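You operate a simulated robot arm through the tools that you are given. There is no shell and no other tool. Be economical: measure what you need, move in short steps, check, and stop when the job is done.

The job below is to be done with a simulated robot arm. You get a single attempt, and the scene is never put back.

JOB
Press the loose sole of the black shoe from the grey mat.
Fine: toe to the press tray's yellow stop, tray fully in, long lever down till the pointer reaches the green, never the red, and left there till the sole has closed (two seconds); then lever fully up, tray wide out, shoe left on it; leave the other shoe alone. Set down upright: what you pick out.

It is judged by the outcome, as a careful person would: the job done as asked, and still so three seconds after it is handed in. It fails if anything else is knocked over, pushed out of place, dropped, spilled or broken.

ROBOT AND FRAMES
A 7-joint arm with a fingered hand on a trunk, on a base that drives. Base frame: it is fixed to the floor where the robot stands at the start and does not move with it; the origin is under the middle of the robot, x ahead of it, y to its left, z up; the surface under the hand at the start is at about z = 880. Lengths are in mm, angles in rad, forces in N, time in s.
With the tool pointing down near the work surface it reaches from about 340 to 820 mm from the robot's upright axis, wherever it stands. Its first joint turns from -2.007 to 2.007 rad. Places, roughly: long lever [700, -100, 1200]; pad of the press tray [500, 0, 900]; press tray [500, 0, 900]; shoe [500, -1500, 500]. Payload 5 kg.
The TCP is the grasp point between the finger pads, 32 mm short of the fingertips. In the tool frame z runs along the fingers and y along their closing line. Largest opening 160 mm; the body of the gripper starts 89 mm behind the TCP. The gripper is a hand of 4 fingers: y runs from the thumb to the fingers, the wrist lies at [0, 0, -267] in the tool frame, and closing takes about 1.5 s.
Orientation is told as [roll, pitch, yaw] about the base's x, y, z axes, in that order, counted from this pose: with the fingers straight down and closing along the base's y, the tool's x points along the base's -x, its y along +y and its z along -z.

CONTROLS
- The arm moves only by the tool arm_command. Its argument "steps" is one flat list of numbers, 6 for each row, row after row: the shift along the tool's x, y, z in mm, then the turn, a rotation vector about the tool's x, y, z in rad. In form: [dx, dy, dz, wx, wy, wz, dx, dy, dz, wx, wy, wz, ...]. A call has 1 to 12 rows; each row shifts and turns the commanded pose from where the row before left it, along the tool's axes as they then stand. "grip" is the closure, from 0 (fully open) to 1 (shut), set as the call begins (left out, the last holds). Each row takes 0.2 s and may step no farther than 50 mm and 0.15 rad from the row before; otherwise, or with a gripper value out of range, the whole call is refused. Where a pose cannot be reached the arm comes as near as it can. A force on the tool above 80 N (or 10 N above the force at the start of the call, whichever is more), or a blocked arm, ends the call early, and 0.2 s more pass. Each finger travels about 108 mm/s and halts on what it meets, pressing with about 27 N; the grip force reading is that of the motor and also rises with nothing between the fingers. The clock runs only during rows and for 0.2 s after the last one: add rows that do not move to give the fingers time. The reply holds the time, the measured pose of the TCP, the force on the tool along the base axes, the opening and the grip force, in the units named above and with some noise, with the torque about the TCP (base axes, N m) and any sound that the robot's microphone picked up.
- Cameras (640 x 400 px; columns grow to the right, rows downward): "scene" is now at [13.3, 117.4, 1805.8]; the picture's right is [-0.45, -0.89, 0.00], its down [-0.59, 0.30, -0.75] and it looks along [0.67, -0.34, -0.66] (base axes); focal length 242 px, centre (320, 200). "wrist" rides on the gripper at [80, -4, -114] in the tool frame; the picture's right is [0.05, 1.00, 0.00], its down [-0.82, 0.04, -0.58] and it looks along [-0.58, 0.03, 0.82] (tool axes); focal length 265 px, centre (320, 200). There is no depth. A picture from a camera that has moved, and an enlarged one, comes with that camera's place and axes in the base frame and with its lens.
- capture(camera): a new picture of that camera. No time passes.
- slide_trunk(by): slides the trunk up (or, below 0, down) by that many mm; the arm and the scene camera ride with it, the base frame stays. It gives what a move gives, with no picture.
- base_move(legs): drives the robot by 1 to 6 legs, each [ahead, turn to the left] in mm and rad, along the robot's own axes; the way and the turn of a leg run together, so that a leg with both is an arc; at most 1500 mm and 3.142 rad a leg. The arm and the cameras ride along, it lands a little off, and it stops where it bumps. It gives what a move gives.
- curl_fingers(finger1, finger2, finger3, thumb_bend): sets how far each is bent, from 0 (flat) to 1 (curled in); at 0.3 the hand is open as for a grip, at 0.7 the pads meet at the TCP. One left out holds its place. A second passes; each finger stops where it meets its share of the squeeze, and holds until it gets a number again. A gripper value or a shape takes the hand back. It gives what a move gives, with no picture; readings hold the bend of each and the force on the fingers (four entries, about 0 where the hand has none), thumb and palm.
- hand_shape(shape): the hand has 4 fingers and takes this shape, open, in about a second: jaw (thumb against the fingers, like two jaws); tri (thumb and two fingers); tip (a fingertip pinch); poke (one finger out to press); point (the index stretched); flat (the hand flat); cup (the hand cupped); fist (a fist). The gripper value then closes the fingers along that shape, each until it touches; the sizes above hold for jaw. It gives what a move gives, with no picture.
- aim_head(pan, tilt): turns the head with the scene camera to pan (to the left, within 2.705 rad either way) and tilt (down, from -0.506 to 1.204), counted from straight ahead of the robot. It gives what a move gives.
- zoom(camera, box): a new picture of the part [left, top, right, bottom] of that camera's present view, enlarged. No time passes.
- job_done(): hands the job in; it is judged then, once.

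Work in short steps. Places have to be worked out from the pictures, the camera data and where the tool is seen: move nearer, look again, correct. Check each grasp and each placing, and mend what went wrong. You have 120 turns and 78 pictures in all, those below and enlarged ones among them. Open the gripper and draw the arm clear of the work before you hand the job in, unless the task says otherwise; then end with one line.

The tools are called as a command line: name --argument value ..., lists and objects as JSON in quotes. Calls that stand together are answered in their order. arm_command: Moves the arm, as the interface text tells. Its arguments: {"type":"object","properties":{"steps":{"type":"array"},"grip":{"type":"number"}},"required":["steps"]} The other tools are called the same way: slide_trunk (by) slides the trunk up or down; hand_shape (shape) gives the hand a shape; curl_fingers (finger1, finger2, finger3, thumb_bend) moves the fingers one by one; base_move (legs) drives the base; aim_head (pan, tilt) turns the head that bears the scene camera; capture (camera) takes a picture; zoom (camera, box) takes an enlarged picture of a part of a camera's view; job_done () hands the job in.

At the start:

```text
time_s: 0.0
eef_pos: [384.4, -255.4, 1551.8]
tcp_rot: [-0.001, 0.0, 0.0]
ft_force: [-0.3, 0.0, -0.1]
moment: [-0.01, -0.01, 0.0]
width: 160.0
grip_force: 0.1
shape: jaw
bend: [0.3, 0.3, 0.3, 0.3]
finger forces: [0.0, 0.0, 0.0, 0.0, 0.1, 0.1]
trunk travel left (down, up): [-925.0, 65.0]
robot x, y, heading: [-2.2, 0.3, -0.002]
head pan, tilt: [-0.471, 0.723]
```

scene: 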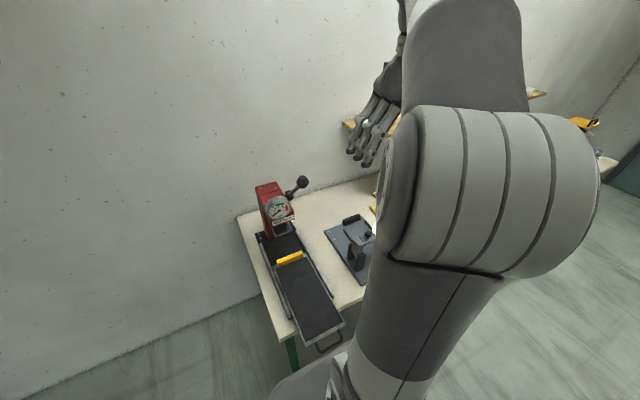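
wrist: 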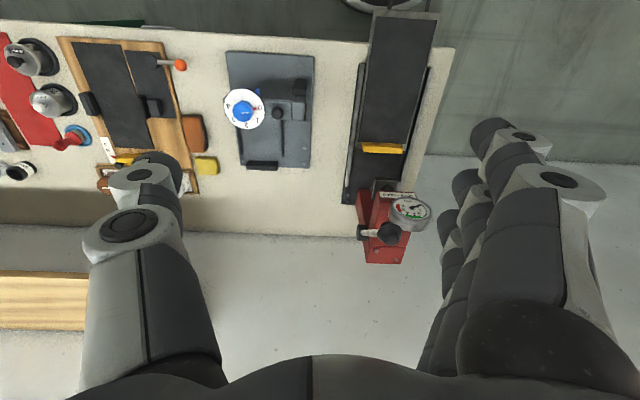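

The press is ahead on the left of the bench; the shoes should be to the right at about y=-1500. I turn the head to look there.

aim_head --pan -1.2 --tilt 0.7

capture --camera "scene"

zoom --camera "wrist" --box '[320, 0, 480, 280]'

```text
time_s: 1.1
eef_pos: [384.2, -255.8, 1552.6]
tcp_rot: [0.001, 0.001, -0.001]
ft_force: [0.0, 0.3, -0.6]
moment: [-0.02, 0.0, -0.01]
width: 159.9
grip_force: 0.0
shape: jaw
bend: [0.3, 0.3, 0.3, 0.3]
finger forces: [0.0, 0.1, 0.0, 0.1, 0.0, 0.0]
trunk travel left (down, up): [-925.0, 65.0]
robot x, y, heading: [3.5, -0.5, -0.002]
head pan, tilt: [-1.201, 0.7]
```

```text
75 pictures are left
camera scene: at [-30.7, 76.4, 1807.8], right [-0.93, -0.36, 0.0], down [-0.23, 0.6, -0.76], along [0.28, -0.71, -0.64], focal length 242 px, centre (320, 200)
```

scene: 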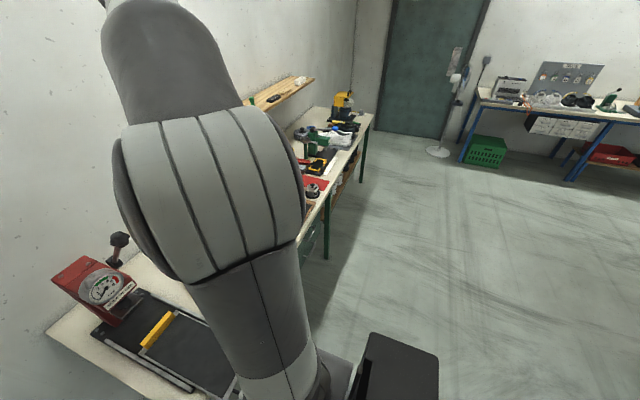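

```text
1.43 times, centred on (400, 140) of wrist
camera zoom: at [304.0, -258.5, 1664.7], right [-0.05, 1.0, 0.0], down [0.82, 0.04, 0.58], along [0.58, 0.03, -0.82], focal length 379 px, centre (206, 286)
```

zoom: 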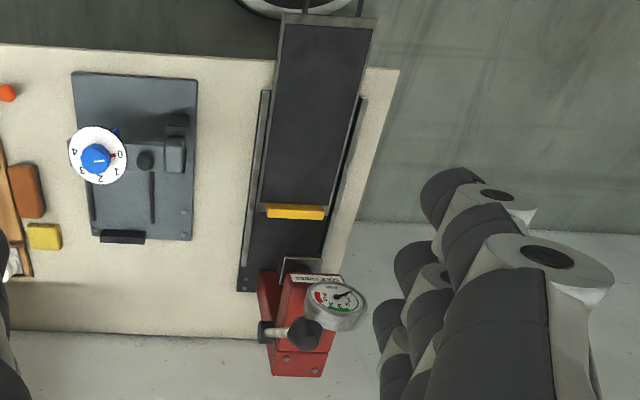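

I look closer at the right end of the bench and the far table.

zoom --camera "scene" --box '[280, 60, 440, 260]'

zoom --camera "scene" --box '[440, 40, 640, 200]'

```text
2.00 times, centred on (360, 160) of scene
camera zoom: at [-30.7, 76.4, 1807.8], right [-0.93, -0.36, 0.0], down [-0.23, 0.6, -0.76], along [0.28, -0.71, -0.64], focal length 483 px, centre (240, 280)
```

zoom: 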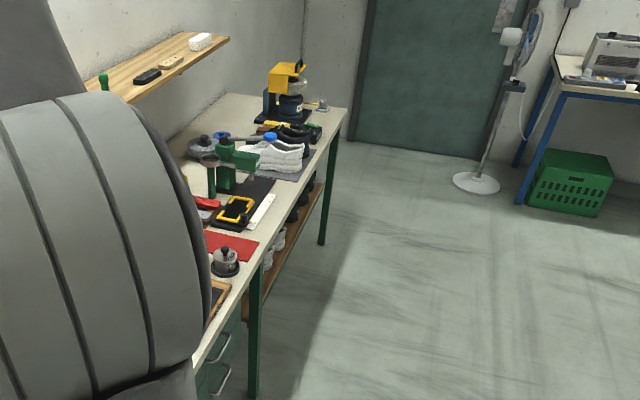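

```text
2.50 times, centred on (540, 120) of scene
camera zoom: at [-30.7, 76.4, 1807.8], right [-0.93, -0.36, 0.0], down [-0.23, 0.6, -0.76], along [0.28, -0.71, -0.64], focal length 604 px, centre (-230, 400)
```

zoom: 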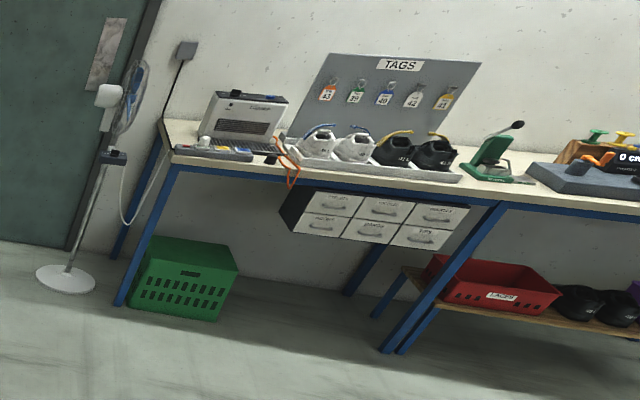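

Shoes sit on a grey mat at the far right of the bench, more on a shelf below. I drive along the bench toward them.

base_move --legs '[[0, -1.57], [1200, 0]]'

aim_head --pan 0.9 --tilt 0.8

capture --camera "scene"

```text
time_s: 11.1
eef_pos: [-307.7, -1568.6, 1551.9]
tcp_rot: [0.0, 0.0, -1.604]
ft_force: [0.0, 0.0, -0.3]
moment: [0.0, -0.02, -0.05]
width: 160.1
grip_force: 0.0
shape: jaw
bend: [0.3, 0.3, 0.3, 0.3]
finger forces: [0.0, 0.1, 0.0, 0.0, 0.0, 0.0]
trunk travel left (down, up): [-925.0, 65.0]
robot x, y, heading: [-39.6, -1192.7, -1.606]
head pan, tilt: [-1.201, 0.7]
```

```text
time_s: 13.1
eef_pos: [-307.2, -1568.4, 1551.9]
tcp_rot: [-0.001, 0.001, -1.604]
ft_force: [-0.7, 0.0, 0.8]
moment: [0.01, 0.01, 0.02]
width: 159.7
grip_force: 0.1
shape: jaw
bend: [0.3, 0.3, 0.3, 0.3]
finger forces: [0.1, 0.0, 0.0, 0.0, 0.0, 0.0]
trunk travel left (down, up): [-925.0, 65.0]
robot x, y, heading: [-39.2, -1194.5, -1.604]
head pan, tilt: [0.901, 0.799]
```

```text
71 pictures are left
camera scene: at [179.2, -1191.8, 1799.5], right [-0.65, -0.76, 0.0], down [-0.55, 0.46, -0.7], along [0.53, -0.45, -0.72], focal length 242 px, centre (320, 200)
```

scene: 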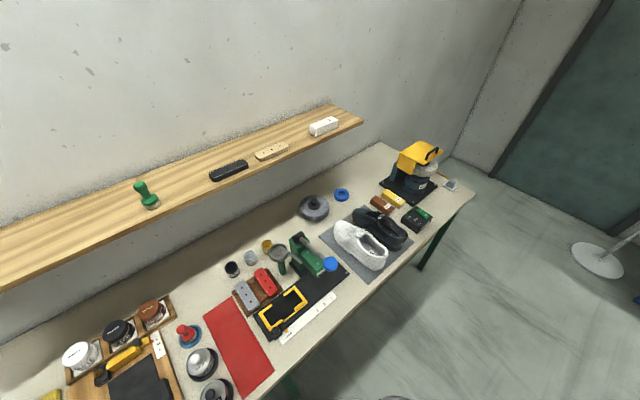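

The bench mat holds a white and a black shoe (black near (503,-1818)), but the hint z=500 points to the shelf under the bench. I back off facing the bench to look at that shelf too.

base_move --legs '[[400, 0], [0, 1.6], [-500, 0]]'

aim_head --pan 0.0 --tilt 0.75

capture --camera "scene"

```text
time_s: 22.1
eef_pos: [-175.3, -1854.2, 1552.0]
tcp_rot: [0.001, 0.001, 0.009]
ft_force: [0.0, -0.4, 0.2]
moment: [0.0, 0.0, 0.0]
width: 159.7
grip_force: 0.0
shape: jaw
bend: [0.3, 0.3, 0.3, 0.3]
finger forces: [0.0, 0.1, 0.1, 0.1, 0.0, 0.0]
trunk travel left (down, up): [-925.0, 65.0]
robot x, y, heading: [-562.6, -1603.6, 0.007]
head pan, tilt: [0.901, 0.799]
```

```text
time_s: 23.3
eef_pos: [-174.8, -1854.4, 1550.2]
tcp_rot: [0.0, -0.001, 0.009]
ft_force: [0.2, 0.1, -0.8]
moment: [0.03, 0.0, 0.0]
width: 159.8
grip_force: 0.1
shape: jaw
bend: [0.3, 0.3, 0.3, 0.3]
finger forces: [0.1, 0.0, 0.0, 0.0, 0.0, 0.0]
trunk travel left (down, up): [-925.0, 65.0]
robot x, y, heading: [-559.1, -1602.4, 0.006]
head pan, tilt: [0.0, 0.75]
```

```text
70 pictures are left
camera scene: at [-540.3, -1445.9, 1803.5], right [0.01, -1.0, 0.0], down [-0.68, -0.01, -0.73], along [0.73, 0.01, -0.68], focal length 242 px, centre (320, 200)
```

scene: 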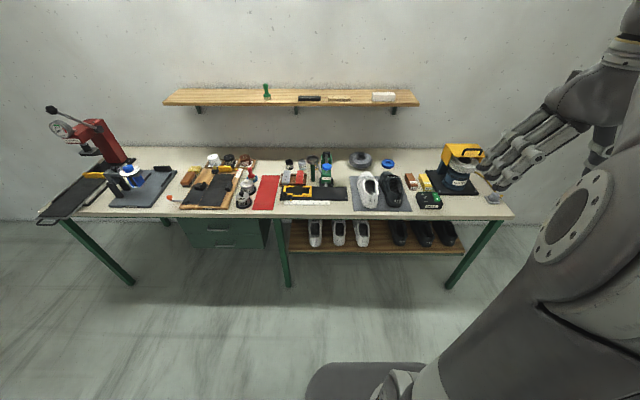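

zoom --camera "scene" --box '[335, 140, 465, 260]'

zoom --camera "scene" --box '[30, 90, 190, 240]'

```text
3.33 times, centred on (400, 200) of scene
camera zoom: at [-540.3, -1445.9, 1803.5], right [0.01, -1.0, 0.0], down [-0.68, -0.01, -0.73], along [0.73, 0.01, -0.68], focal length 805 px, centre (53, 200)
```

zoom: 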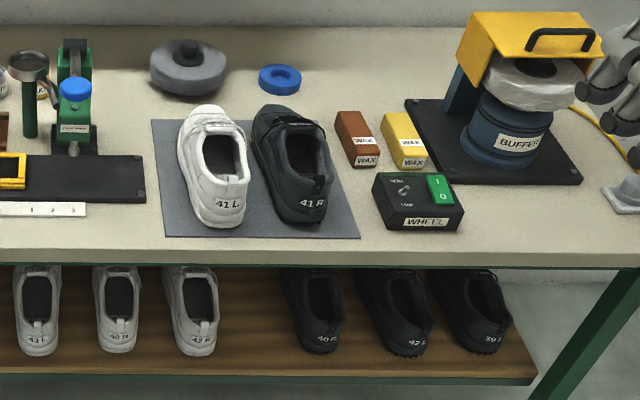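

```text
2.67 times, centred on (110, 165) of scene
camera zoom: at [-540.3, -1445.9, 1803.5], right [0.01, -1.0, 0.0], down [-0.68, -0.01, -0.73], along [0.73, 0.01, -0.68], focal length 644 px, centre (880, 293)
```

zoom: 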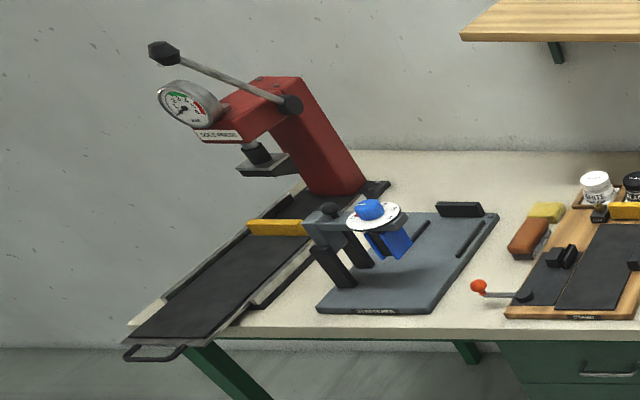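

Target: the black 41 R shoe on the bench's grey mat, toe pointing +x already, about x 398–665, y≈-1830. I drive forward to x≈0 and look with the wrist camera.

base_move --legs '[[555, 0]]'

capture --camera "wrist"

capture --camera "scene"

```text
time_s: 26.4
eef_pos: [375.6, -1850.3, 1551.4]
tcp_rot: [-0.001, 0.0, 0.004]
ft_force: [-0.1, 0.2, 0.0]
moment: [0.02, 0.06, 0.01]
width: 159.7
grip_force: 0.2
shape: jaw
bend: [0.3, 0.3, 0.3, 0.3]
finger forces: [0.0, 0.0, 0.1, 0.0, 0.0, 0.0]
trunk travel left (down, up): [-925.0, 65.0]
robot x, y, heading: [-7.2, -1593.6, 0.006]
head pan, tilt: [0.0, 0.75]
```

```text
67 pictures are left
camera wrist: at [296.7, -1854.2, 1664.6], right [-0.06, 1.0, 0.0], down [0.82, 0.05, 0.58], along [0.58, 0.03, -0.82], focal length 265 px, centre (320, 200)
```

wrist: 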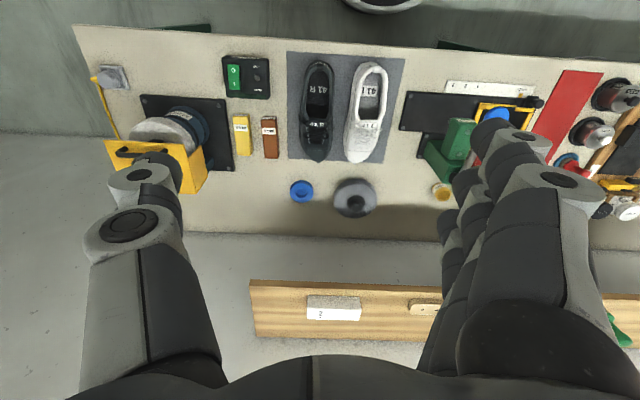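

```text
66 pictures are left
camera scene: at [11.5, -1441.9, 1803.5], right [0.01, -1.0, 0.0], down [-0.68, 0.0, -0.73], along [0.73, 0.0, -0.68], focal length 242 px, centre (320, 200)
```

scene: 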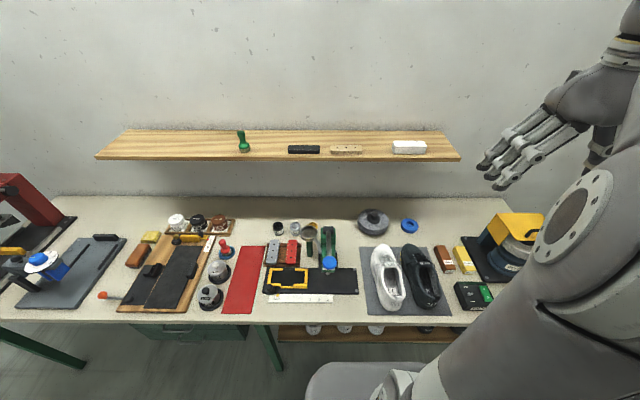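

Zooming on the shoes to measure gaps.

zoom --camera "wrist" --box '[260, 40, 420, 180]'

zoom --camera "scene" --box '[340, 220, 480, 330]'

```text
2.86 times, centred on (340, 110) of wrist
camera zoom: at [296.7, -1854.2, 1664.6], right [-0.06, 1.0, 0.0], down [0.82, 0.05, 0.58], along [0.58, 0.03, -0.82], focal length 758 px, centre (263, 457)
```

zoom: 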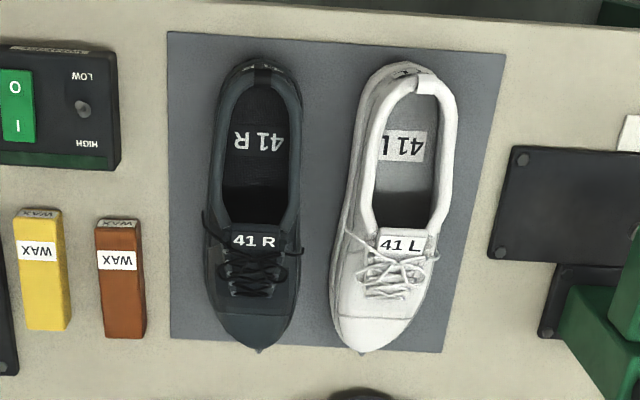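

```text
3.64 times, centred on (410, 275) of scene
camera zoom: at [11.5, -1441.9, 1803.5], right [0.01, -1.0, 0.0], down [-0.68, 0.0, -0.73], along [0.73, 0.0, -0.68], focal length 878 px, centre (-7, -73)
```

zoom: 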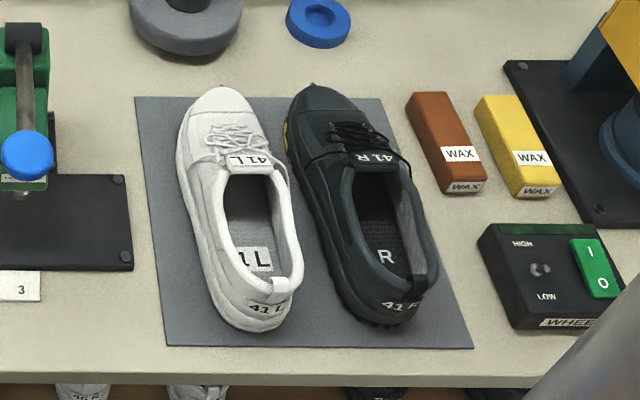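

Black shoe spans x≈395–690, y≈-1857 (heel) to -1846 (toe), ~85 mm wide, with ~40 mm to the white one at mid. I lower the trunk and move ahead to above the mid-shoe, then look again.

slide_trunk --by -350

arm_command --steps '[-40, 0, 0, 0, 0, -0.036, -40, 0, 0, 0, 0, 0, -30, 0, 0, 0, 0, 0]'

capture --camera "wrist"

```text
time_s: 29.9
eef_pos: [375.9, -1850.5, 1201.4]
tcp_rot: [-0.001, -0.001, 0.007]
ft_force: [0.5, 0.5, -0.6]
moment: [-0.01, -0.02, 0.0]
width: 160.2
grip_force: 0.1
shape: jaw
bend: [0.3, 0.3, 0.3, 0.3]
finger forces: [0.0, 0.1, 0.0, 0.0, 0.1, 0.0]
trunk travel left (down, up): [-575.0, 415.0]
robot x, y, heading: [-11.3, -1597.8, 0.01]
head pan, tilt: [0.0, 0.75]
```

```text
time_s: 30.6
eef_pos: [485.9, -1848.3, 1200.9]
tcp_rot: [0.0, -0.001, 0.043]
ft_force: [-0.3, 0.0, -0.9]
moment: [0.09, -0.02, 0.03]
width: 159.8
grip_force: 0.0
shape: jaw
bend: [0.3, 0.3, 0.3, 0.3]
finger forces: [0.1, 0.0, 0.1, 0.0, 0.0, 0.0]
trunk travel left (down, up): [-575.0, 415.0]
robot x, y, heading: [-10.1, -1598.5, 0.005]
head pan, tilt: [0.0, 0.75]
```

```text
63 pictures are left
camera wrist: at [406.3, -1854.4, 1314.7], right [-0.09, 1.0, 0.0], down [0.81, 0.08, 0.58], along [0.58, 0.05, -0.82], focal length 265 px, centre (320, 200)
```

wrist: 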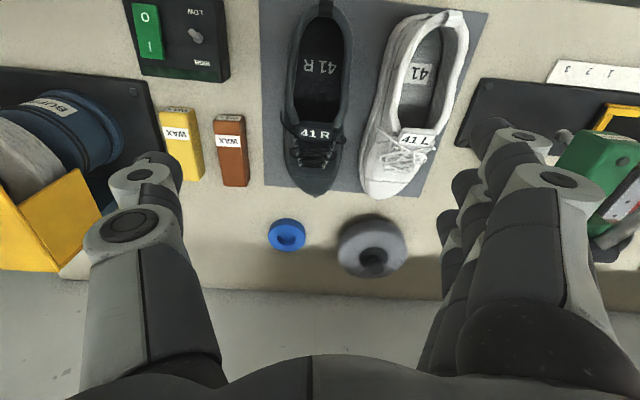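

Shoe axis at the grip spot is y≈-1852. I preset the opening to ~115 mm and descend to just above the shoes, then check.

arm_command --steps '[0, -4, 0, 0, 0, 0, 0, 0, 45, 0, 0, 0, 0, 0, 45, 0, 0, 0, 0, 0, 45, 0, 0, 0, 0, 0, 25, 0, 0, 0, 0, 0, 0, 0, 0, 0]' --grip 0.28

capture --camera "wrist"

capture --camera "scene"

```text
time_s: 32.0
eef_pos: [486.7, -1852.2, 1041.5]
tcp_rot: [-0.001, -0.001, 0.042]
ft_force: [0.5, -0.5, 0.0]
moment: [-0.02, 0.01, 0.0]
width: 115.6
grip_force: 0.0
shape: jaw
bend: [0.65, 0.65, 0.65, 0.62]
finger forces: [0.1, 0.0, 0.0, 0.1, 0.1, 0.0]
trunk travel left (down, up): [-575.0, 415.0]
robot x, y, heading: [-13.2, -1599.6, 0.003]
head pan, tilt: [0.0, 0.75]
```

```text
62 pictures are left
camera wrist: at [406.1, -1858.7, 1153.8], right [-0.09, 1.0, 0.0], down [0.81, 0.08, 0.58], along [0.58, 0.05, -0.82], focal length 265 px, centre (320, 200)
```

wrist: 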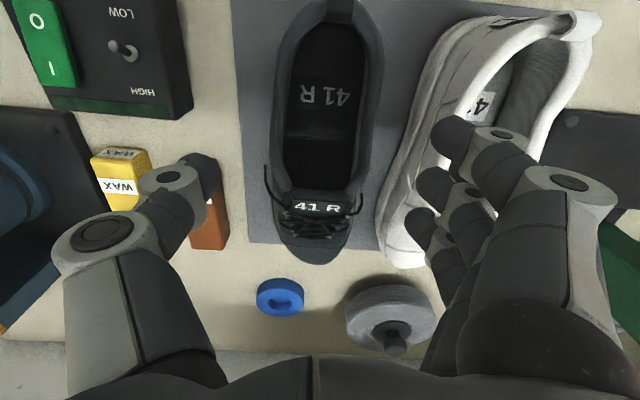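

```text
61 pictures are left
camera scene: at [10.7, -1442.0, 1453.5], right [0.01, -1.0, 0.0], down [-0.68, 0.0, -0.73], along [0.73, 0.0, -0.68], focal length 242 px, centre (320, 200)
```

scene: 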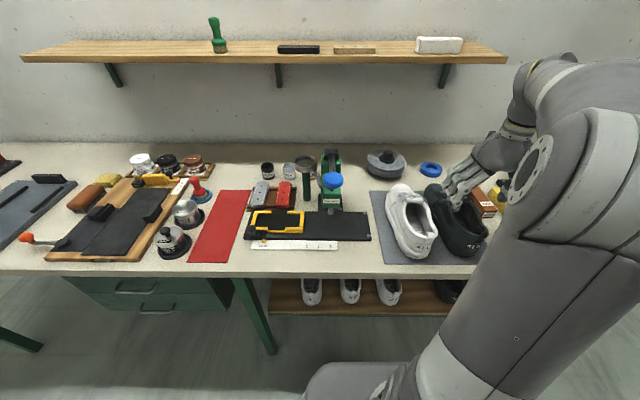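

The finger knuckles are bulky near the white shoe, so I shift toward the heel where the gap is larger, roll the hand slightly away from the white shoe, and narrow the opening.

arm_command --steps '[35, 0, 0, -0.1, 0, 0, 0, 0, 0, -0.1, 0, 0, 0, 0, 0, 0, 0, 0]' --grip 0.34

capture --camera "wrist"

```text
time_s: 32.9
eef_pos: [450.5, -1852.3, 1041.3]
tcp_rot: [0.2, 0.0, 0.041]
ft_force: [0.2, -0.6, 1.3]
moment: [0.01, 0.01, 0.01]
width: 105.6
grip_force: 0.0
shape: jaw
bend: [0.69, 0.69, 0.69, 0.66]
finger forces: [0.0, 0.0, 0.0, 0.0, 0.0, 0.0]
trunk travel left (down, up): [-575.0, 415.0]
robot x, y, heading: [-11.6, -1593.4, 0.006]
head pan, tilt: [0.0, 0.75]
```

```text
60 pictures are left
camera wrist: at [371.7, -1882.3, 1151.1], right [-0.09, 0.98, 0.2], down [0.82, -0.04, 0.57], along [0.57, 0.22, -0.79], focal length 265 px, centre (320, 200)
```

wrist: 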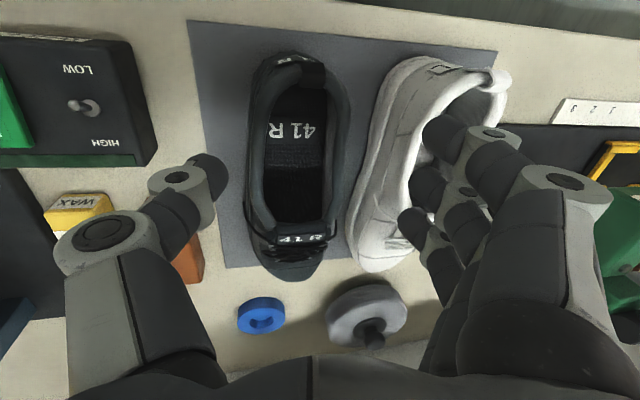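

Descending 55 mm vertically, then checking.

arm_command --steps '[0, -5.5, 27, 0, 0, 0, 0, -5.5, 27, 0, 0, 0, 0, 0, 0, 0, 0, 0]'

capture --camera "wrist"

zoom --camera "scene" --box '[360, 120, 540, 280]'

```text
time_s: 33.6
eef_pos: [450.5, -1853.6, 986.4]
tcp_rot: [0.201, -0.002, 0.042]
ft_force: [-0.1, -0.4, -0.1]
moment: [-0.02, -0.01, 0.0]
width: 106.1
grip_force: 0.1
shape: jaw
bend: [0.69, 0.69, 0.69, 0.66]
finger forces: [0.0, 0.0, 0.0, 0.0, 0.1, 0.0]
trunk travel left (down, up): [-575.0, 415.0]
robot x, y, heading: [-7.8, -1598.0, 0.011]
head pan, tilt: [0.0, 0.75]
```

```text
59 pictures are left
camera wrist: at [372.1, -1882.5, 1096.4], right [-0.09, 0.98, 0.2], down [0.82, -0.04, 0.57], along [0.57, 0.22, -0.79], focal length 265 px, centre (320, 200)
```

wrist: 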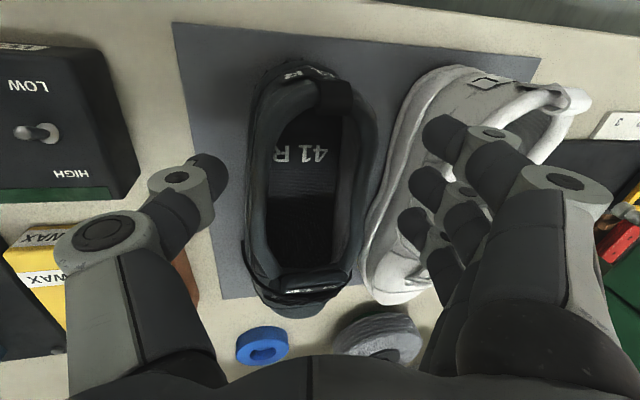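

```text
2.50 times, centred on (450, 200) of scene
camera zoom: at [10.7, -1442.0, 1453.5], right [0.01, -1.0, 0.0], down [-0.68, 0.0, -0.73], along [0.73, 0.0, -0.68], focal length 604 px, centre (-5, 200)
```

zoom: 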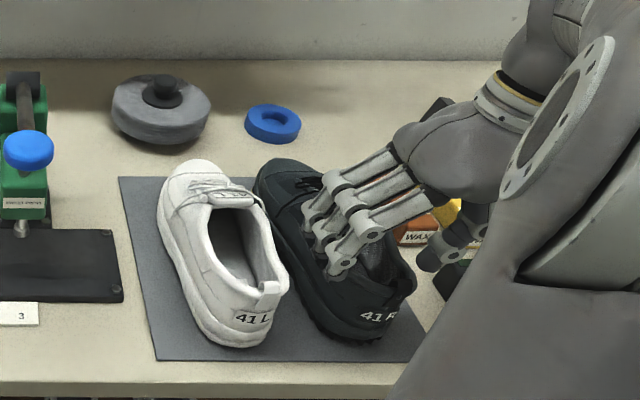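

Geometry suggests ~10 mm clearance on the finger side and more on the thumb side. Descend to TCP z≈942 and check.

arm_command --steps '[0, -4.4, 21.6, 0, 0, 0, 0, -4.4, 21.6, 0, 0, 0, 0, 0, 0, 0, 0, 0]'

capture --camera "wrist"

zoom --camera "scene" --box '[360, 120, 540, 280]'

```text
time_s: 34.5
eef_pos: [450.1, -1853.6, 943.9]
tcp_rot: [0.202, 0.0, 0.041]
ft_force: [-0.8, -0.6, 0.0]
moment: [0.01, 0.0, -0.03]
width: 106.0
grip_force: 0.1
shape: jaw
bend: [0.69, 0.69, 0.69, 0.66]
finger forces: [0.0, 0.0, 0.0, 0.1, 0.1, 0.0]
trunk travel left (down, up): [-575.0, 415.0]
robot x, y, heading: [-8.1, -1601.3, 0.006]
head pan, tilt: [0.0, 0.75]
```

```text
57 pictures are left
camera wrist: at [371.5, -1882.7, 1053.3], right [-0.09, 0.98, 0.2], down [0.82, -0.04, 0.57], along [0.57, 0.22, -0.79], focal length 265 px, centre (320, 200)
```

wrist: 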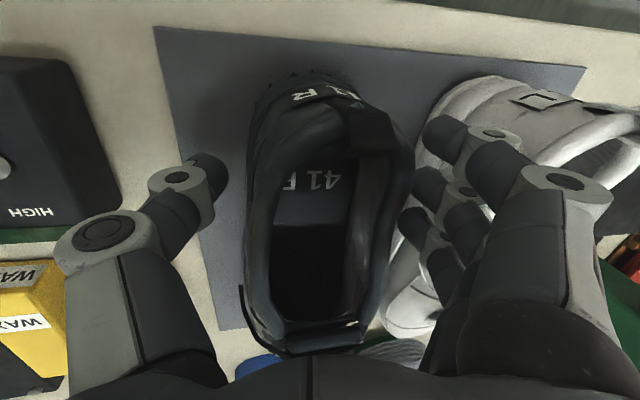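

```text
2.50 times, centred on (450, 200) of scene
camera zoom: at [10.7, -1442.0, 1453.5], right [0.01, -1.0, 0.0], down [-0.68, 0.0, -0.73], along [0.73, 0.0, -0.68], focal length 604 px, centre (-5, 200)
```

zoom: 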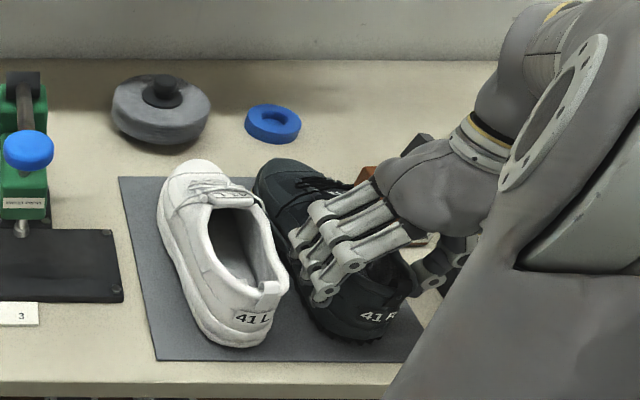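

Clear on both sides. I lower 8 mm more and close the hand.

arm_command --steps '[0, -1.6, 7.8, 0, 0, 0, 0, 0, 0, 0, 0, 0]'

arm_command --steps '[0, 0, 0, 0, 0, 0, 0, 0, 0, 0, 0, 0, 0, 0, 0, 0, 0, 0, 0, 0, 0, 0, 0, 0, 0, 0, 0, 0, 0, 0, 0, 0, 0, 0, 0, 0, 0, 0, 0, 0, 0, 0]' --grip 0.7

capture --camera "wrist"

```text
time_s: 35.0
eef_pos: [450.1, -1854.6, 934.9]
tcp_rot: [0.202, 0.001, 0.042]
ft_force: [0.1, 0.8, 0.2]
moment: [-0.02, 0.01, 0.02]
width: 106.0
grip_force: 0.0
shape: jaw
bend: [0.69, 0.69, 0.69, 0.66]
finger forces: [0.0, 0.1, 0.0, 0.0, 0.0, 0.0]
trunk travel left (down, up): [-575.0, 415.0]
robot x, y, heading: [-8.7, -1598.6, 0.009]
head pan, tilt: [0.0, 0.75]
```

```text
time_s: 36.6
eef_pos: [450.5, -1853.5, 936.0]
tcp_rot: [0.198, 0.001, 0.043]
ft_force: [-1.6, 3.0, 0.1]
moment: [-0.01, -0.04, 0.27]
width: 77.5
grip_force: 27.1
shape: jaw
bend: [0.73, 0.72, 0.72, 0.7]
finger forces: [11.8, 8.5, 8.4, 0.0, 22.4, 0.0]
trunk travel left (down, up): [-575.0, 415.0]
robot x, y, heading: [-10.0, -1593.9, 0.006]
head pan, tilt: [0.0, 0.75]
```

```text
55 pictures are left
camera wrist: at [371.8, -1882.6, 1045.2], right [-0.09, 0.98, 0.2], down [0.82, -0.04, 0.57], along [0.57, 0.22, -0.79], focal length 265 px, centre (320, 200)
```

wrist: 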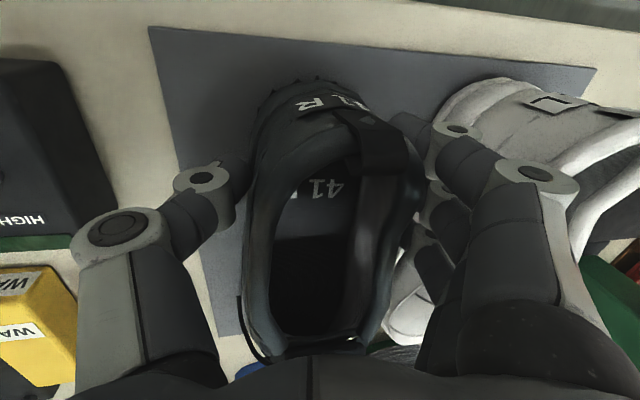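

All three fingers and the thumb hold the shoe. I lift a little and check.

arm_command --steps '[0, 2, -10, 0, 0, 0, 0, 4, -20, 0, 0, 0, 0, 6, -29.4, 0, 0, 0, 0, 0, 0, 0, 0, 0]'

zoom --camera "scene" --box '[360, 120, 540, 280]'

```text
time_s: 37.6
eef_pos: [451.5, -1853.3, 995.7]
tcp_rot: [0.202, 0.001, 0.041]
ft_force: [0.0, 0.4, -2.7]
moment: [-0.05, 0.32, -0.02]
width: 77.4
grip_force: 27.3
shape: jaw
bend: [0.74, 0.72, 0.72, 0.7]
finger forces: [11.7, 8.4, 9.1, 0.1, 24.9, 0.0]
trunk travel left (down, up): [-575.0, 415.0]
robot x, y, heading: [-8.0, -1599.3, 0.007]
head pan, tilt: [0.0, 0.75]
```

```text
2.50 times, centred on (450, 200) of scene
camera zoom: at [10.8, -1442.0, 1453.5], right [0.01, -1.0, 0.0], down [-0.68, 0.0, -0.73], along [0.73, 0.0, -0.68], focal length 604 px, centre (-5, 200)
```

zoom: 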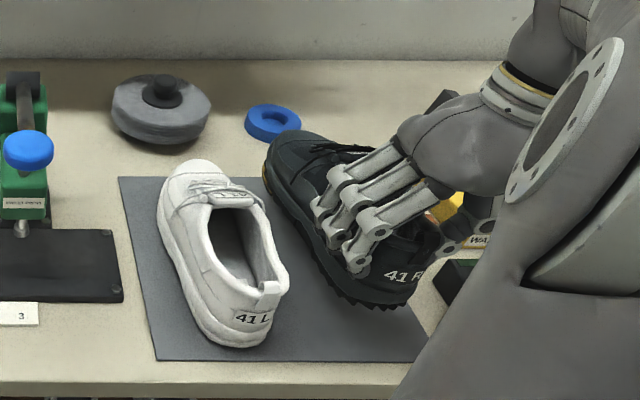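

Held securely (~0.3 kg, level). I raise the trunk, back off, and drive along the bench to the press.

slide_trunk --by 200

base_move --legs '[[-250, 0], [0, 1.57], [1600, 0], [0, -1.57]]'

aim_head --pan 0.0 --tilt 0.75

capture --camera "scene"

```text
time_s: 39.8
eef_pos: [450.7, -1854.1, 1194.7]
tcp_rot: [0.202, -0.001, 0.042]
ft_force: [0.5, 0.2, -3.3]
moment: [0.01, 0.35, 0.01]
width: 77.5
grip_force: 26.8
shape: jaw
bend: [0.74, 0.72, 0.72, 0.7]
finger forces: [11.7, 8.5, 9.2, 0.0, 24.9, 0.0]
trunk travel left (down, up): [-775.0, 215.0]
robot x, y, heading: [-13.9, -1598.4, 0.008]
head pan, tilt: [0.0, 0.75]
```

```text
refused: 1600 is not a number from -1500 to 1500
```

```text
time_s: 40.4
eef_pos: [450.6, -1854.7, 1194.7]
tcp_rot: [0.201, -0.001, 0.041]
ft_force: [-0.1, -0.3, -4.4]
moment: [0.03, 0.37, 0.0]
width: 77.5
grip_force: 27.2
shape: jaw
bend: [0.74, 0.72, 0.72, 0.7]
finger forces: [11.6, 8.4, 9.0, 0.0, 24.9, 0.0]
trunk travel left (down, up): [-775.0, 215.0]
robot x, y, heading: [-6.4, -1598.4, 0.009]
head pan, tilt: [0.0, 0.75]
```

```text
53 pictures are left
camera scene: at [11.0, -1442.1, 1653.5], right [0.01, -1.0, 0.0], down [-0.68, 0.0, -0.73], along [0.73, 0.0, -0.68], focal length 242 px, centre (320, 200)
```

scene: 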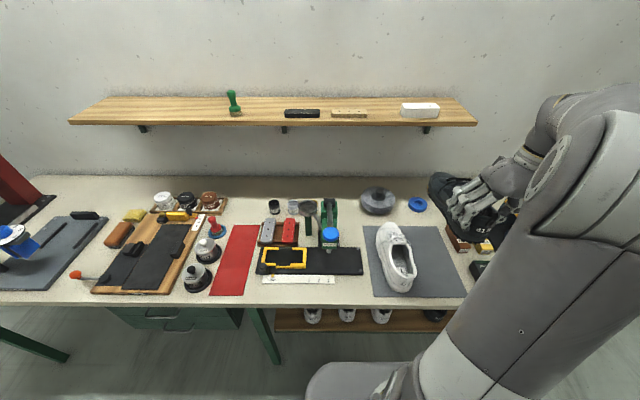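

The leg limit is 1500; I drive with a 1500 mm leg. Shoe still held.

base_move --legs '[[-250, 0], [0, 1.57], [1500, 0], [150, 0], [0, -1.57]]'

capture --camera "scene"

```text
time_s: 58.0
eef_pos: [198.2, -169.1, 1195.1]
tcp_rot: [0.201, -0.002, 0.063]
ft_force: [-0.3, 0.1, -3.4]
moment: [-0.02, 0.29, 0.02]
width: 77.2
grip_force: 26.4
shape: jaw
bend: [0.74, 0.72, 0.72, 0.7]
finger forces: [10.5, 8.2, 8.7, 0.1, 24.0, 0.0]
trunk travel left (down, up): [-775.0, 215.0]
robot x, y, heading: [-264.3, 74.5, 0.027]
head pan, tilt: [0.0, 0.75]
```

```text
52 pictures are left
camera scene: at [-249.2, 233.9, 1653.5], right [0.03, -1.0, 0.0], down [-0.68, -0.02, -0.73], along [0.73, 0.02, -0.68], focal length 242 px, centre (320, 200)
```

scene: 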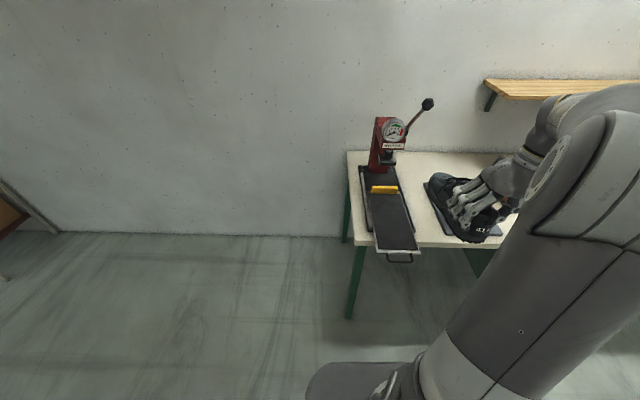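

Zooming on the press to measure the tray, stop and lever.

zoom --camera "scene" --box '[335, 85, 455, 275]'

zoom --camera "scene" --box '[350, 90, 450, 170]'

```text
2.11 times, centred on (395, 180) of scene
camera zoom: at [-249.2, 233.9, 1653.5], right [0.03, -1.0, 0.0], down [-0.68, -0.02, -0.73], along [0.73, 0.02, -0.68], focal length 508 px, centre (162, 242)
```

zoom: 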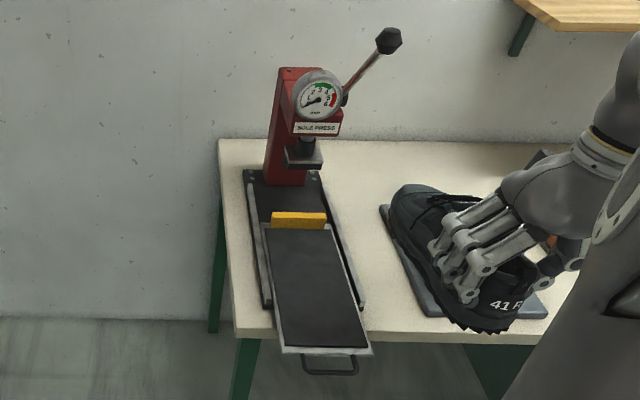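

```text
5.00 times, centred on (400, 130) of scene
camera zoom: at [-249.2, 233.9, 1653.5], right [0.03, -1.0, 0.0], down [-0.68, -0.02, -0.73], along [0.73, 0.02, -0.68], focal length 1208 px, centre (-80, 550)
```

zoom: 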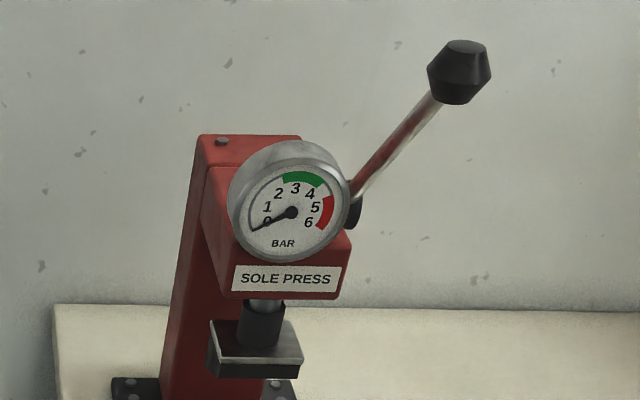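

Tray axis is at y≈-51 (parallel to x), stop face x≈605, tray front x≈282. I drive ahead and shift the shoe to over the tray, still high, then look.

base_move --legs '[[0, -0.027], [155, 0]]'

arm_command --steps '[0, 40, 8, 0, 0, 0, 0, 40, 8, 0, 0, 0, 0, 30, 6, 0, 0, 0, 0, 0, 0, 0, 0, 0]'

capture --camera "scene"

capture --camera "wrist"

```text
time_s: 59.7
eef_pos: [350.5, -181.0, 1193.3]
tcp_rot: [0.199, 0.0, 0.035]
ft_force: [0.0, -0.2, -5.0]
moment: [0.0, 0.45, 0.03]
width: 77.1
grip_force: 26.9
shape: jaw
bend: [0.74, 0.72, 0.72, 0.7]
finger forces: [10.9, 8.1, 8.8, 0.0, 24.0, 0.0]
trunk travel left (down, up): [-775.0, 215.0]
robot x, y, heading: [-113.5, 78.5, 0.004]
head pan, tilt: [0.0, 0.75]
```

```text
time_s: 60.7
eef_pos: [346.3, -69.9, 1194.1]
tcp_rot: [0.2, 0.001, 0.035]
ft_force: [-0.5, 0.6, -4.3]
moment: [-0.03, 0.36, 0.01]
width: 77.0
grip_force: 27.6
shape: jaw
bend: [0.74, 0.72, 0.72, 0.7]
finger forces: [11.1, 8.4, 9.0, 0.0, 24.5, 0.0]
trunk travel left (down, up): [-775.0, 215.0]
robot x, y, heading: [-109.9, 82.4, 0.006]
head pan, tilt: [0.0, 0.75]
```

```text
49 pictures are left
camera scene: at [-89.2, 233.0, 1653.6], right [0.0, -1.0, 0.0], down [-0.68, 0.0, -0.73], along [0.73, 0.0, -0.68], focal length 242 px, centre (320, 200)
```

scene: 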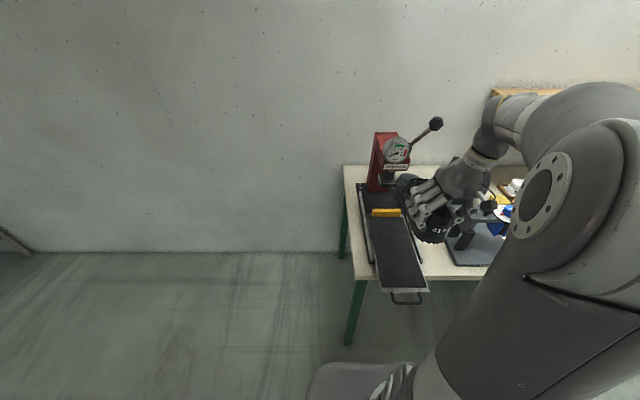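

```text
48 pictures are left
camera wrist: at [267.2, -99.0, 1304.5], right [-0.09, 0.98, 0.2], down [0.82, -0.05, 0.57], along [0.57, 0.21, -0.79], focal length 265 px, centre (320, 200)
```

wrist: 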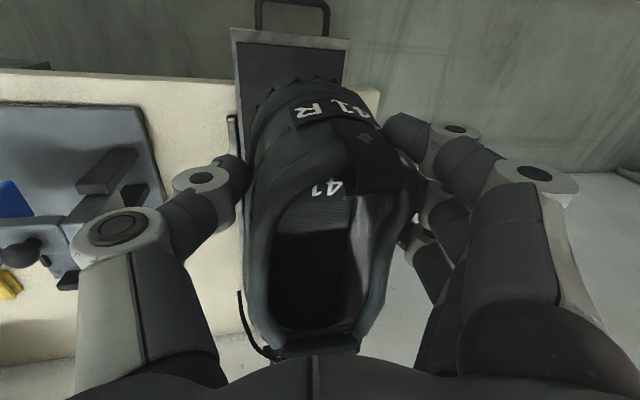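

zoom --camera "scene" --box '[345, 120, 465, 310]'

```text
2.11 times, centred on (405, 215) of scene
camera zoom: at [-89.2, 233.0, 1653.6], right [0.0, -1.0, 0.0], down [-0.68, 0.0, -0.73], along [0.73, 0.0, -0.68], focal length 508 px, centre (141, 168)
```

zoom: 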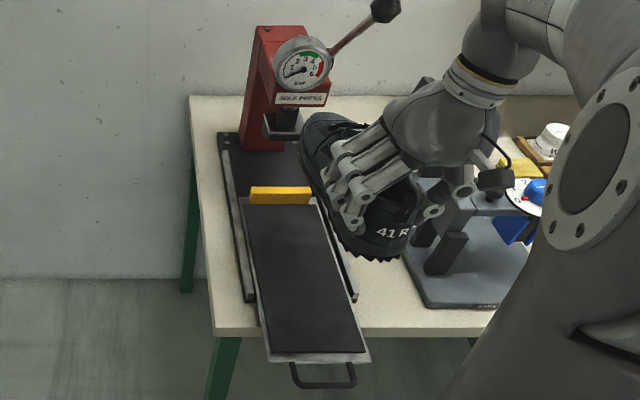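

Tray axis y≈-49, stop face x≈607, pad front x≈294. I center the shoe over the tray (TCP y -50, x≈352), straighten yaw slightly and lower with the trunk to ~40 mm above the pad.

arm_command --steps '[-6, 19.5, 4, 0, 0, 0, 0, 0, 0, 0, 0.004, -0.02, 0, 0, 0, 0, 0, 0]'

slide_trunk --by -180

capture --camera "scene"

capture --camera "wrist"

```text
time_s: 61.5
eef_pos: [350.3, -48.6, 1193.6]
tcp_rot: [0.201, 0.0, 0.056]
ft_force: [-0.4, -0.7, -5.2]
moment: [-0.02, 0.33, 0.01]
width: 77.0
grip_force: 27.5
shape: jaw
bend: [0.74, 0.72, 0.72, 0.7]
finger forces: [11.1, 8.4, 9.0, 0.0, 24.3, 0.1]
trunk travel left (down, up): [-775.0, 215.0]
robot x, y, heading: [-111.1, 79.1, 0.003]
head pan, tilt: [0.0, 0.75]
```

```text
time_s: 63.5
eef_pos: [350.0, -48.4, 1014.3]
tcp_rot: [0.2, 0.0, 0.057]
ft_force: [-0.2, 0.0, -3.3]
moment: [-0.01, 0.35, -0.03]
width: 76.9
grip_force: 27.1
shape: jaw
bend: [0.74, 0.72, 0.72, 0.7]
finger forces: [11.2, 8.4, 8.9, 0.1, 24.4, 0.1]
trunk travel left (down, up): [-595.0, 395.0]
robot x, y, heading: [-110.3, 77.2, -0.0]
head pan, tilt: [0.0, 0.75]
```

```text
46 pictures are left
camera scene: at [-89.4, 233.6, 1473.6], right [0.0, -1.0, 0.0], down [-0.68, 0.0, -0.73], along [0.73, 0.0, -0.68], focal length 242 px, centre (320, 200)
```

scene: 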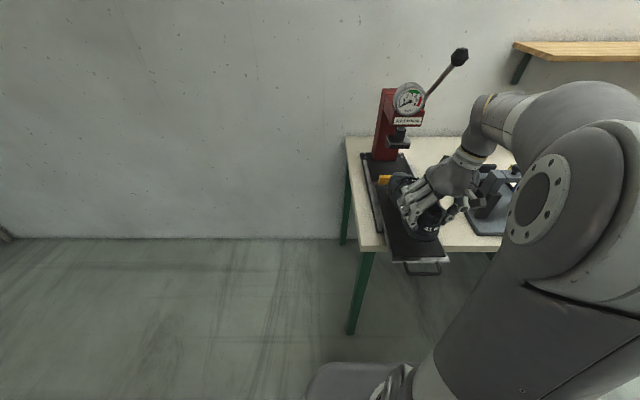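

```text
45 pictures are left
camera wrist: at [272.6, -79.2, 1124.6], right [-0.11, 0.97, 0.2], down [0.82, -0.03, 0.57], along [0.56, 0.22, -0.79], focal length 265 px, centre (320, 200)
```

wrist: 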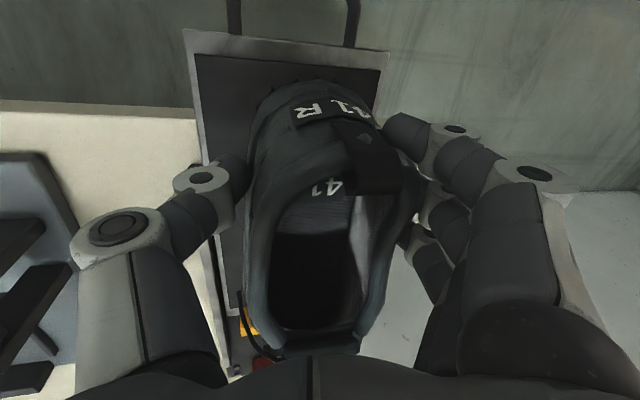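

The yaw turn went the wrong way; I correct it (+0.04 about tool z) and zoom in.

arm_command --steps '[0, 0, 0, 0, -0.008, 0.04, 0, 0, 0, 0, 0, 0]'

zoom --camera "scene" --box '[350, 130, 470, 280]'

```text
time_s: 64.1
eef_pos: [350.5, -49.0, 1014.8]
tcp_rot: [0.201, 0.0, 0.015]
ft_force: [0.1, 0.8, -4.0]
moment: [-0.03, 0.33, -0.01]
width: 77.0
grip_force: 26.3
shape: jaw
bend: [0.74, 0.72, 0.72, 0.7]
finger forces: [11.1, 8.3, 9.0, 0.0, 24.4, 0.0]
trunk travel left (down, up): [-595.0, 395.0]
robot x, y, heading: [-110.4, 82.5, 0.001]
head pan, tilt: [0.0, 0.75]
```

```text
2.67 times, centred on (410, 205) of scene
camera zoom: at [-89.4, 233.6, 1473.5], right [0.0, -1.0, 0.0], down [-0.68, 0.0, -0.73], along [0.73, 0.0, -0.68], focal length 644 px, centre (80, 187)
```

zoom: 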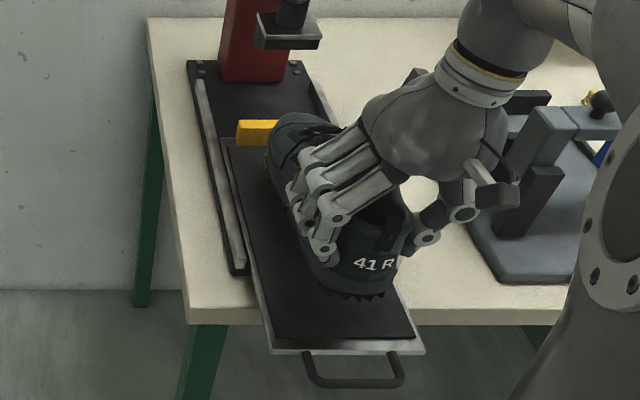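

Lowering to just above the pad, with a small shift to the right, then re-measure relative to the tray.

arm_command --steps '[0, -9, 18, 0, 0, 0, 0, -4, 20, 0, 0, 0, 0, 0, 0, 0, 0, 0]'

zoom --camera "scene" --box '[350, 130, 470, 280]'

capture --camera "wrist"

```text
time_s: 64.9
eef_pos: [352.1, -54.7, 974.3]
tcp_rot: [0.2, 0.001, 0.014]
ft_force: [-0.3, -0.3, -3.7]
moment: [-0.03, 0.36, 0.01]
width: 77.0
grip_force: 27.1
shape: jaw
bend: [0.74, 0.72, 0.72, 0.7]
finger forces: [11.2, 8.4, 9.1, 0.0, 24.4, 0.0]
trunk travel left (down, up): [-595.0, 395.0]
robot x, y, heading: [-107.4, 77.7, 0.005]
head pan, tilt: [0.0, 0.75]
```

```text
2.67 times, centred on (410, 205) of scene
camera zoom: at [-89.4, 233.6, 1473.5], right [0.0, -1.0, 0.0], down [-0.68, 0.0, -0.73], along [0.73, 0.0, -0.68], focal length 644 px, centre (80, 187)
```

zoom: 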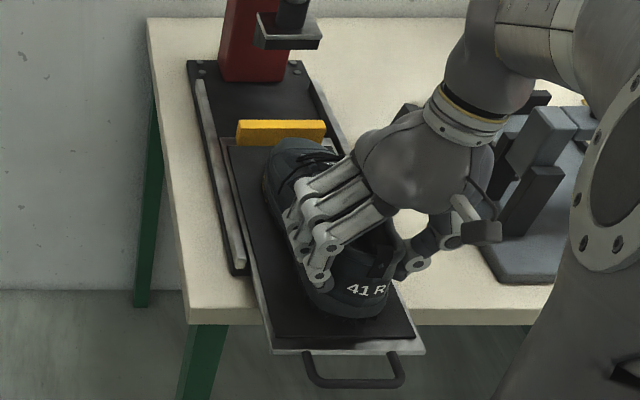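

```text
42 pictures are left
camera wrist: at [272.3, -81.4, 1084.2], right [-0.07, 0.98, 0.2], down [0.82, -0.06, 0.57], along [0.57, 0.2, -0.79], focal length 265 px, centre (320, 200)
```

wrist: 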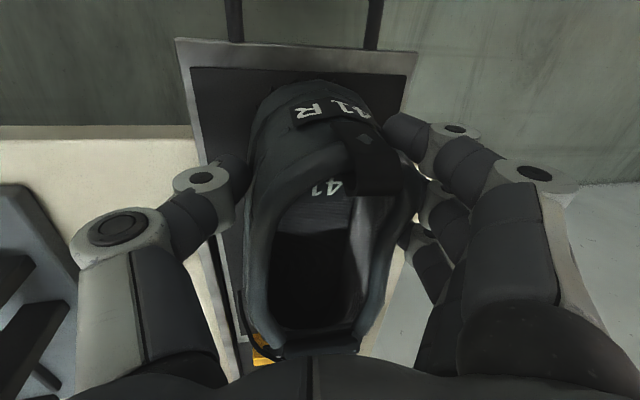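

Alignment over the tray looks good. I descend in small increments watching the force.

arm_command --steps '[0, -1, 4.9, 0, 0, 0, 0, 0, 0, 0, 0, 0]'

arm_command --steps '[0, -1, 4.9, 0, 0, 0, 0, 0, 0, 0, 0, 0]'

arm_command --steps '[0, -0.6, 3, 0, 0, 0, 0, 0, 0, 0, 0, 0]'

```text
time_s: 65.5
eef_pos: [350.2, -54.5, 968.9]
tcp_rot: [0.202, 0.0, 0.016]
ft_force: [-0.8, 0.3, -1.8]
moment: [-0.15, 0.17, -0.06]
width: 77.0
grip_force: 26.4
shape: jaw
bend: [0.74, 0.72, 0.72, 0.7]
finger forces: [11.5, 8.7, 8.6, 0.0, 24.6, 0.0]
trunk travel left (down, up): [-595.0, 395.0]
robot x, y, heading: [-111.9, 80.6, -0.005]
head pan, tilt: [0.0, 0.75]
```

```text
time_s: 66.1
eef_pos: [351.2, -53.0, 964.2]
tcp_rot: [0.201, 0.001, 0.015]
ft_force: [-1.8, 1.7, 0.6]
moment: [-0.19, -0.08, 0.07]
width: 77.1
grip_force: 27.3
shape: jaw
bend: [0.73, 0.72, 0.72, 0.7]
finger forces: [12.1, 9.1, 9.0, 0.1, 24.6, 0.0]
trunk travel left (down, up): [-595.0, 395.0]
robot x, y, heading: [-106.5, 76.9, -0.001]
head pan, tilt: [0.0, 0.75]
```

```text
time_s: 66.7
eef_pos: [351.7, -52.9, 962.4]
tcp_rot: [0.199, 0.001, 0.015]
ft_force: [-1.8, 2.1, 2.0]
moment: [-0.17, -0.28, 0.14]
width: 76.4
grip_force: 27.2
shape: jaw
bend: [0.73, 0.72, 0.72, 0.7]
finger forces: [12.7, 9.8, 9.0, 0.0, 24.4, 0.1]
trunk travel left (down, up): [-595.0, 395.0]
robot x, y, heading: [-111.8, 74.5, -0.004]
head pan, tilt: [0.0, 0.75]
```

The shoe is bearing on the pad now. Check the toe-to-stop gap.

zoom --camera "scene" --box '[370, 150, 450, 230]'

```text
5.00 times, centred on (410, 190) of scene
camera zoom: at [-90.1, 234.0, 1473.5], right [0.0, -1.0, 0.0], down [-0.68, 0.0, -0.73], along [0.73, 0.0, -0.68], focal length 1208 px, centre (-130, 250)
```

zoom: 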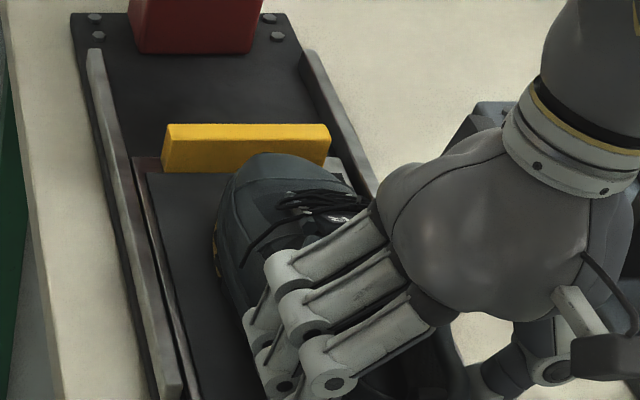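

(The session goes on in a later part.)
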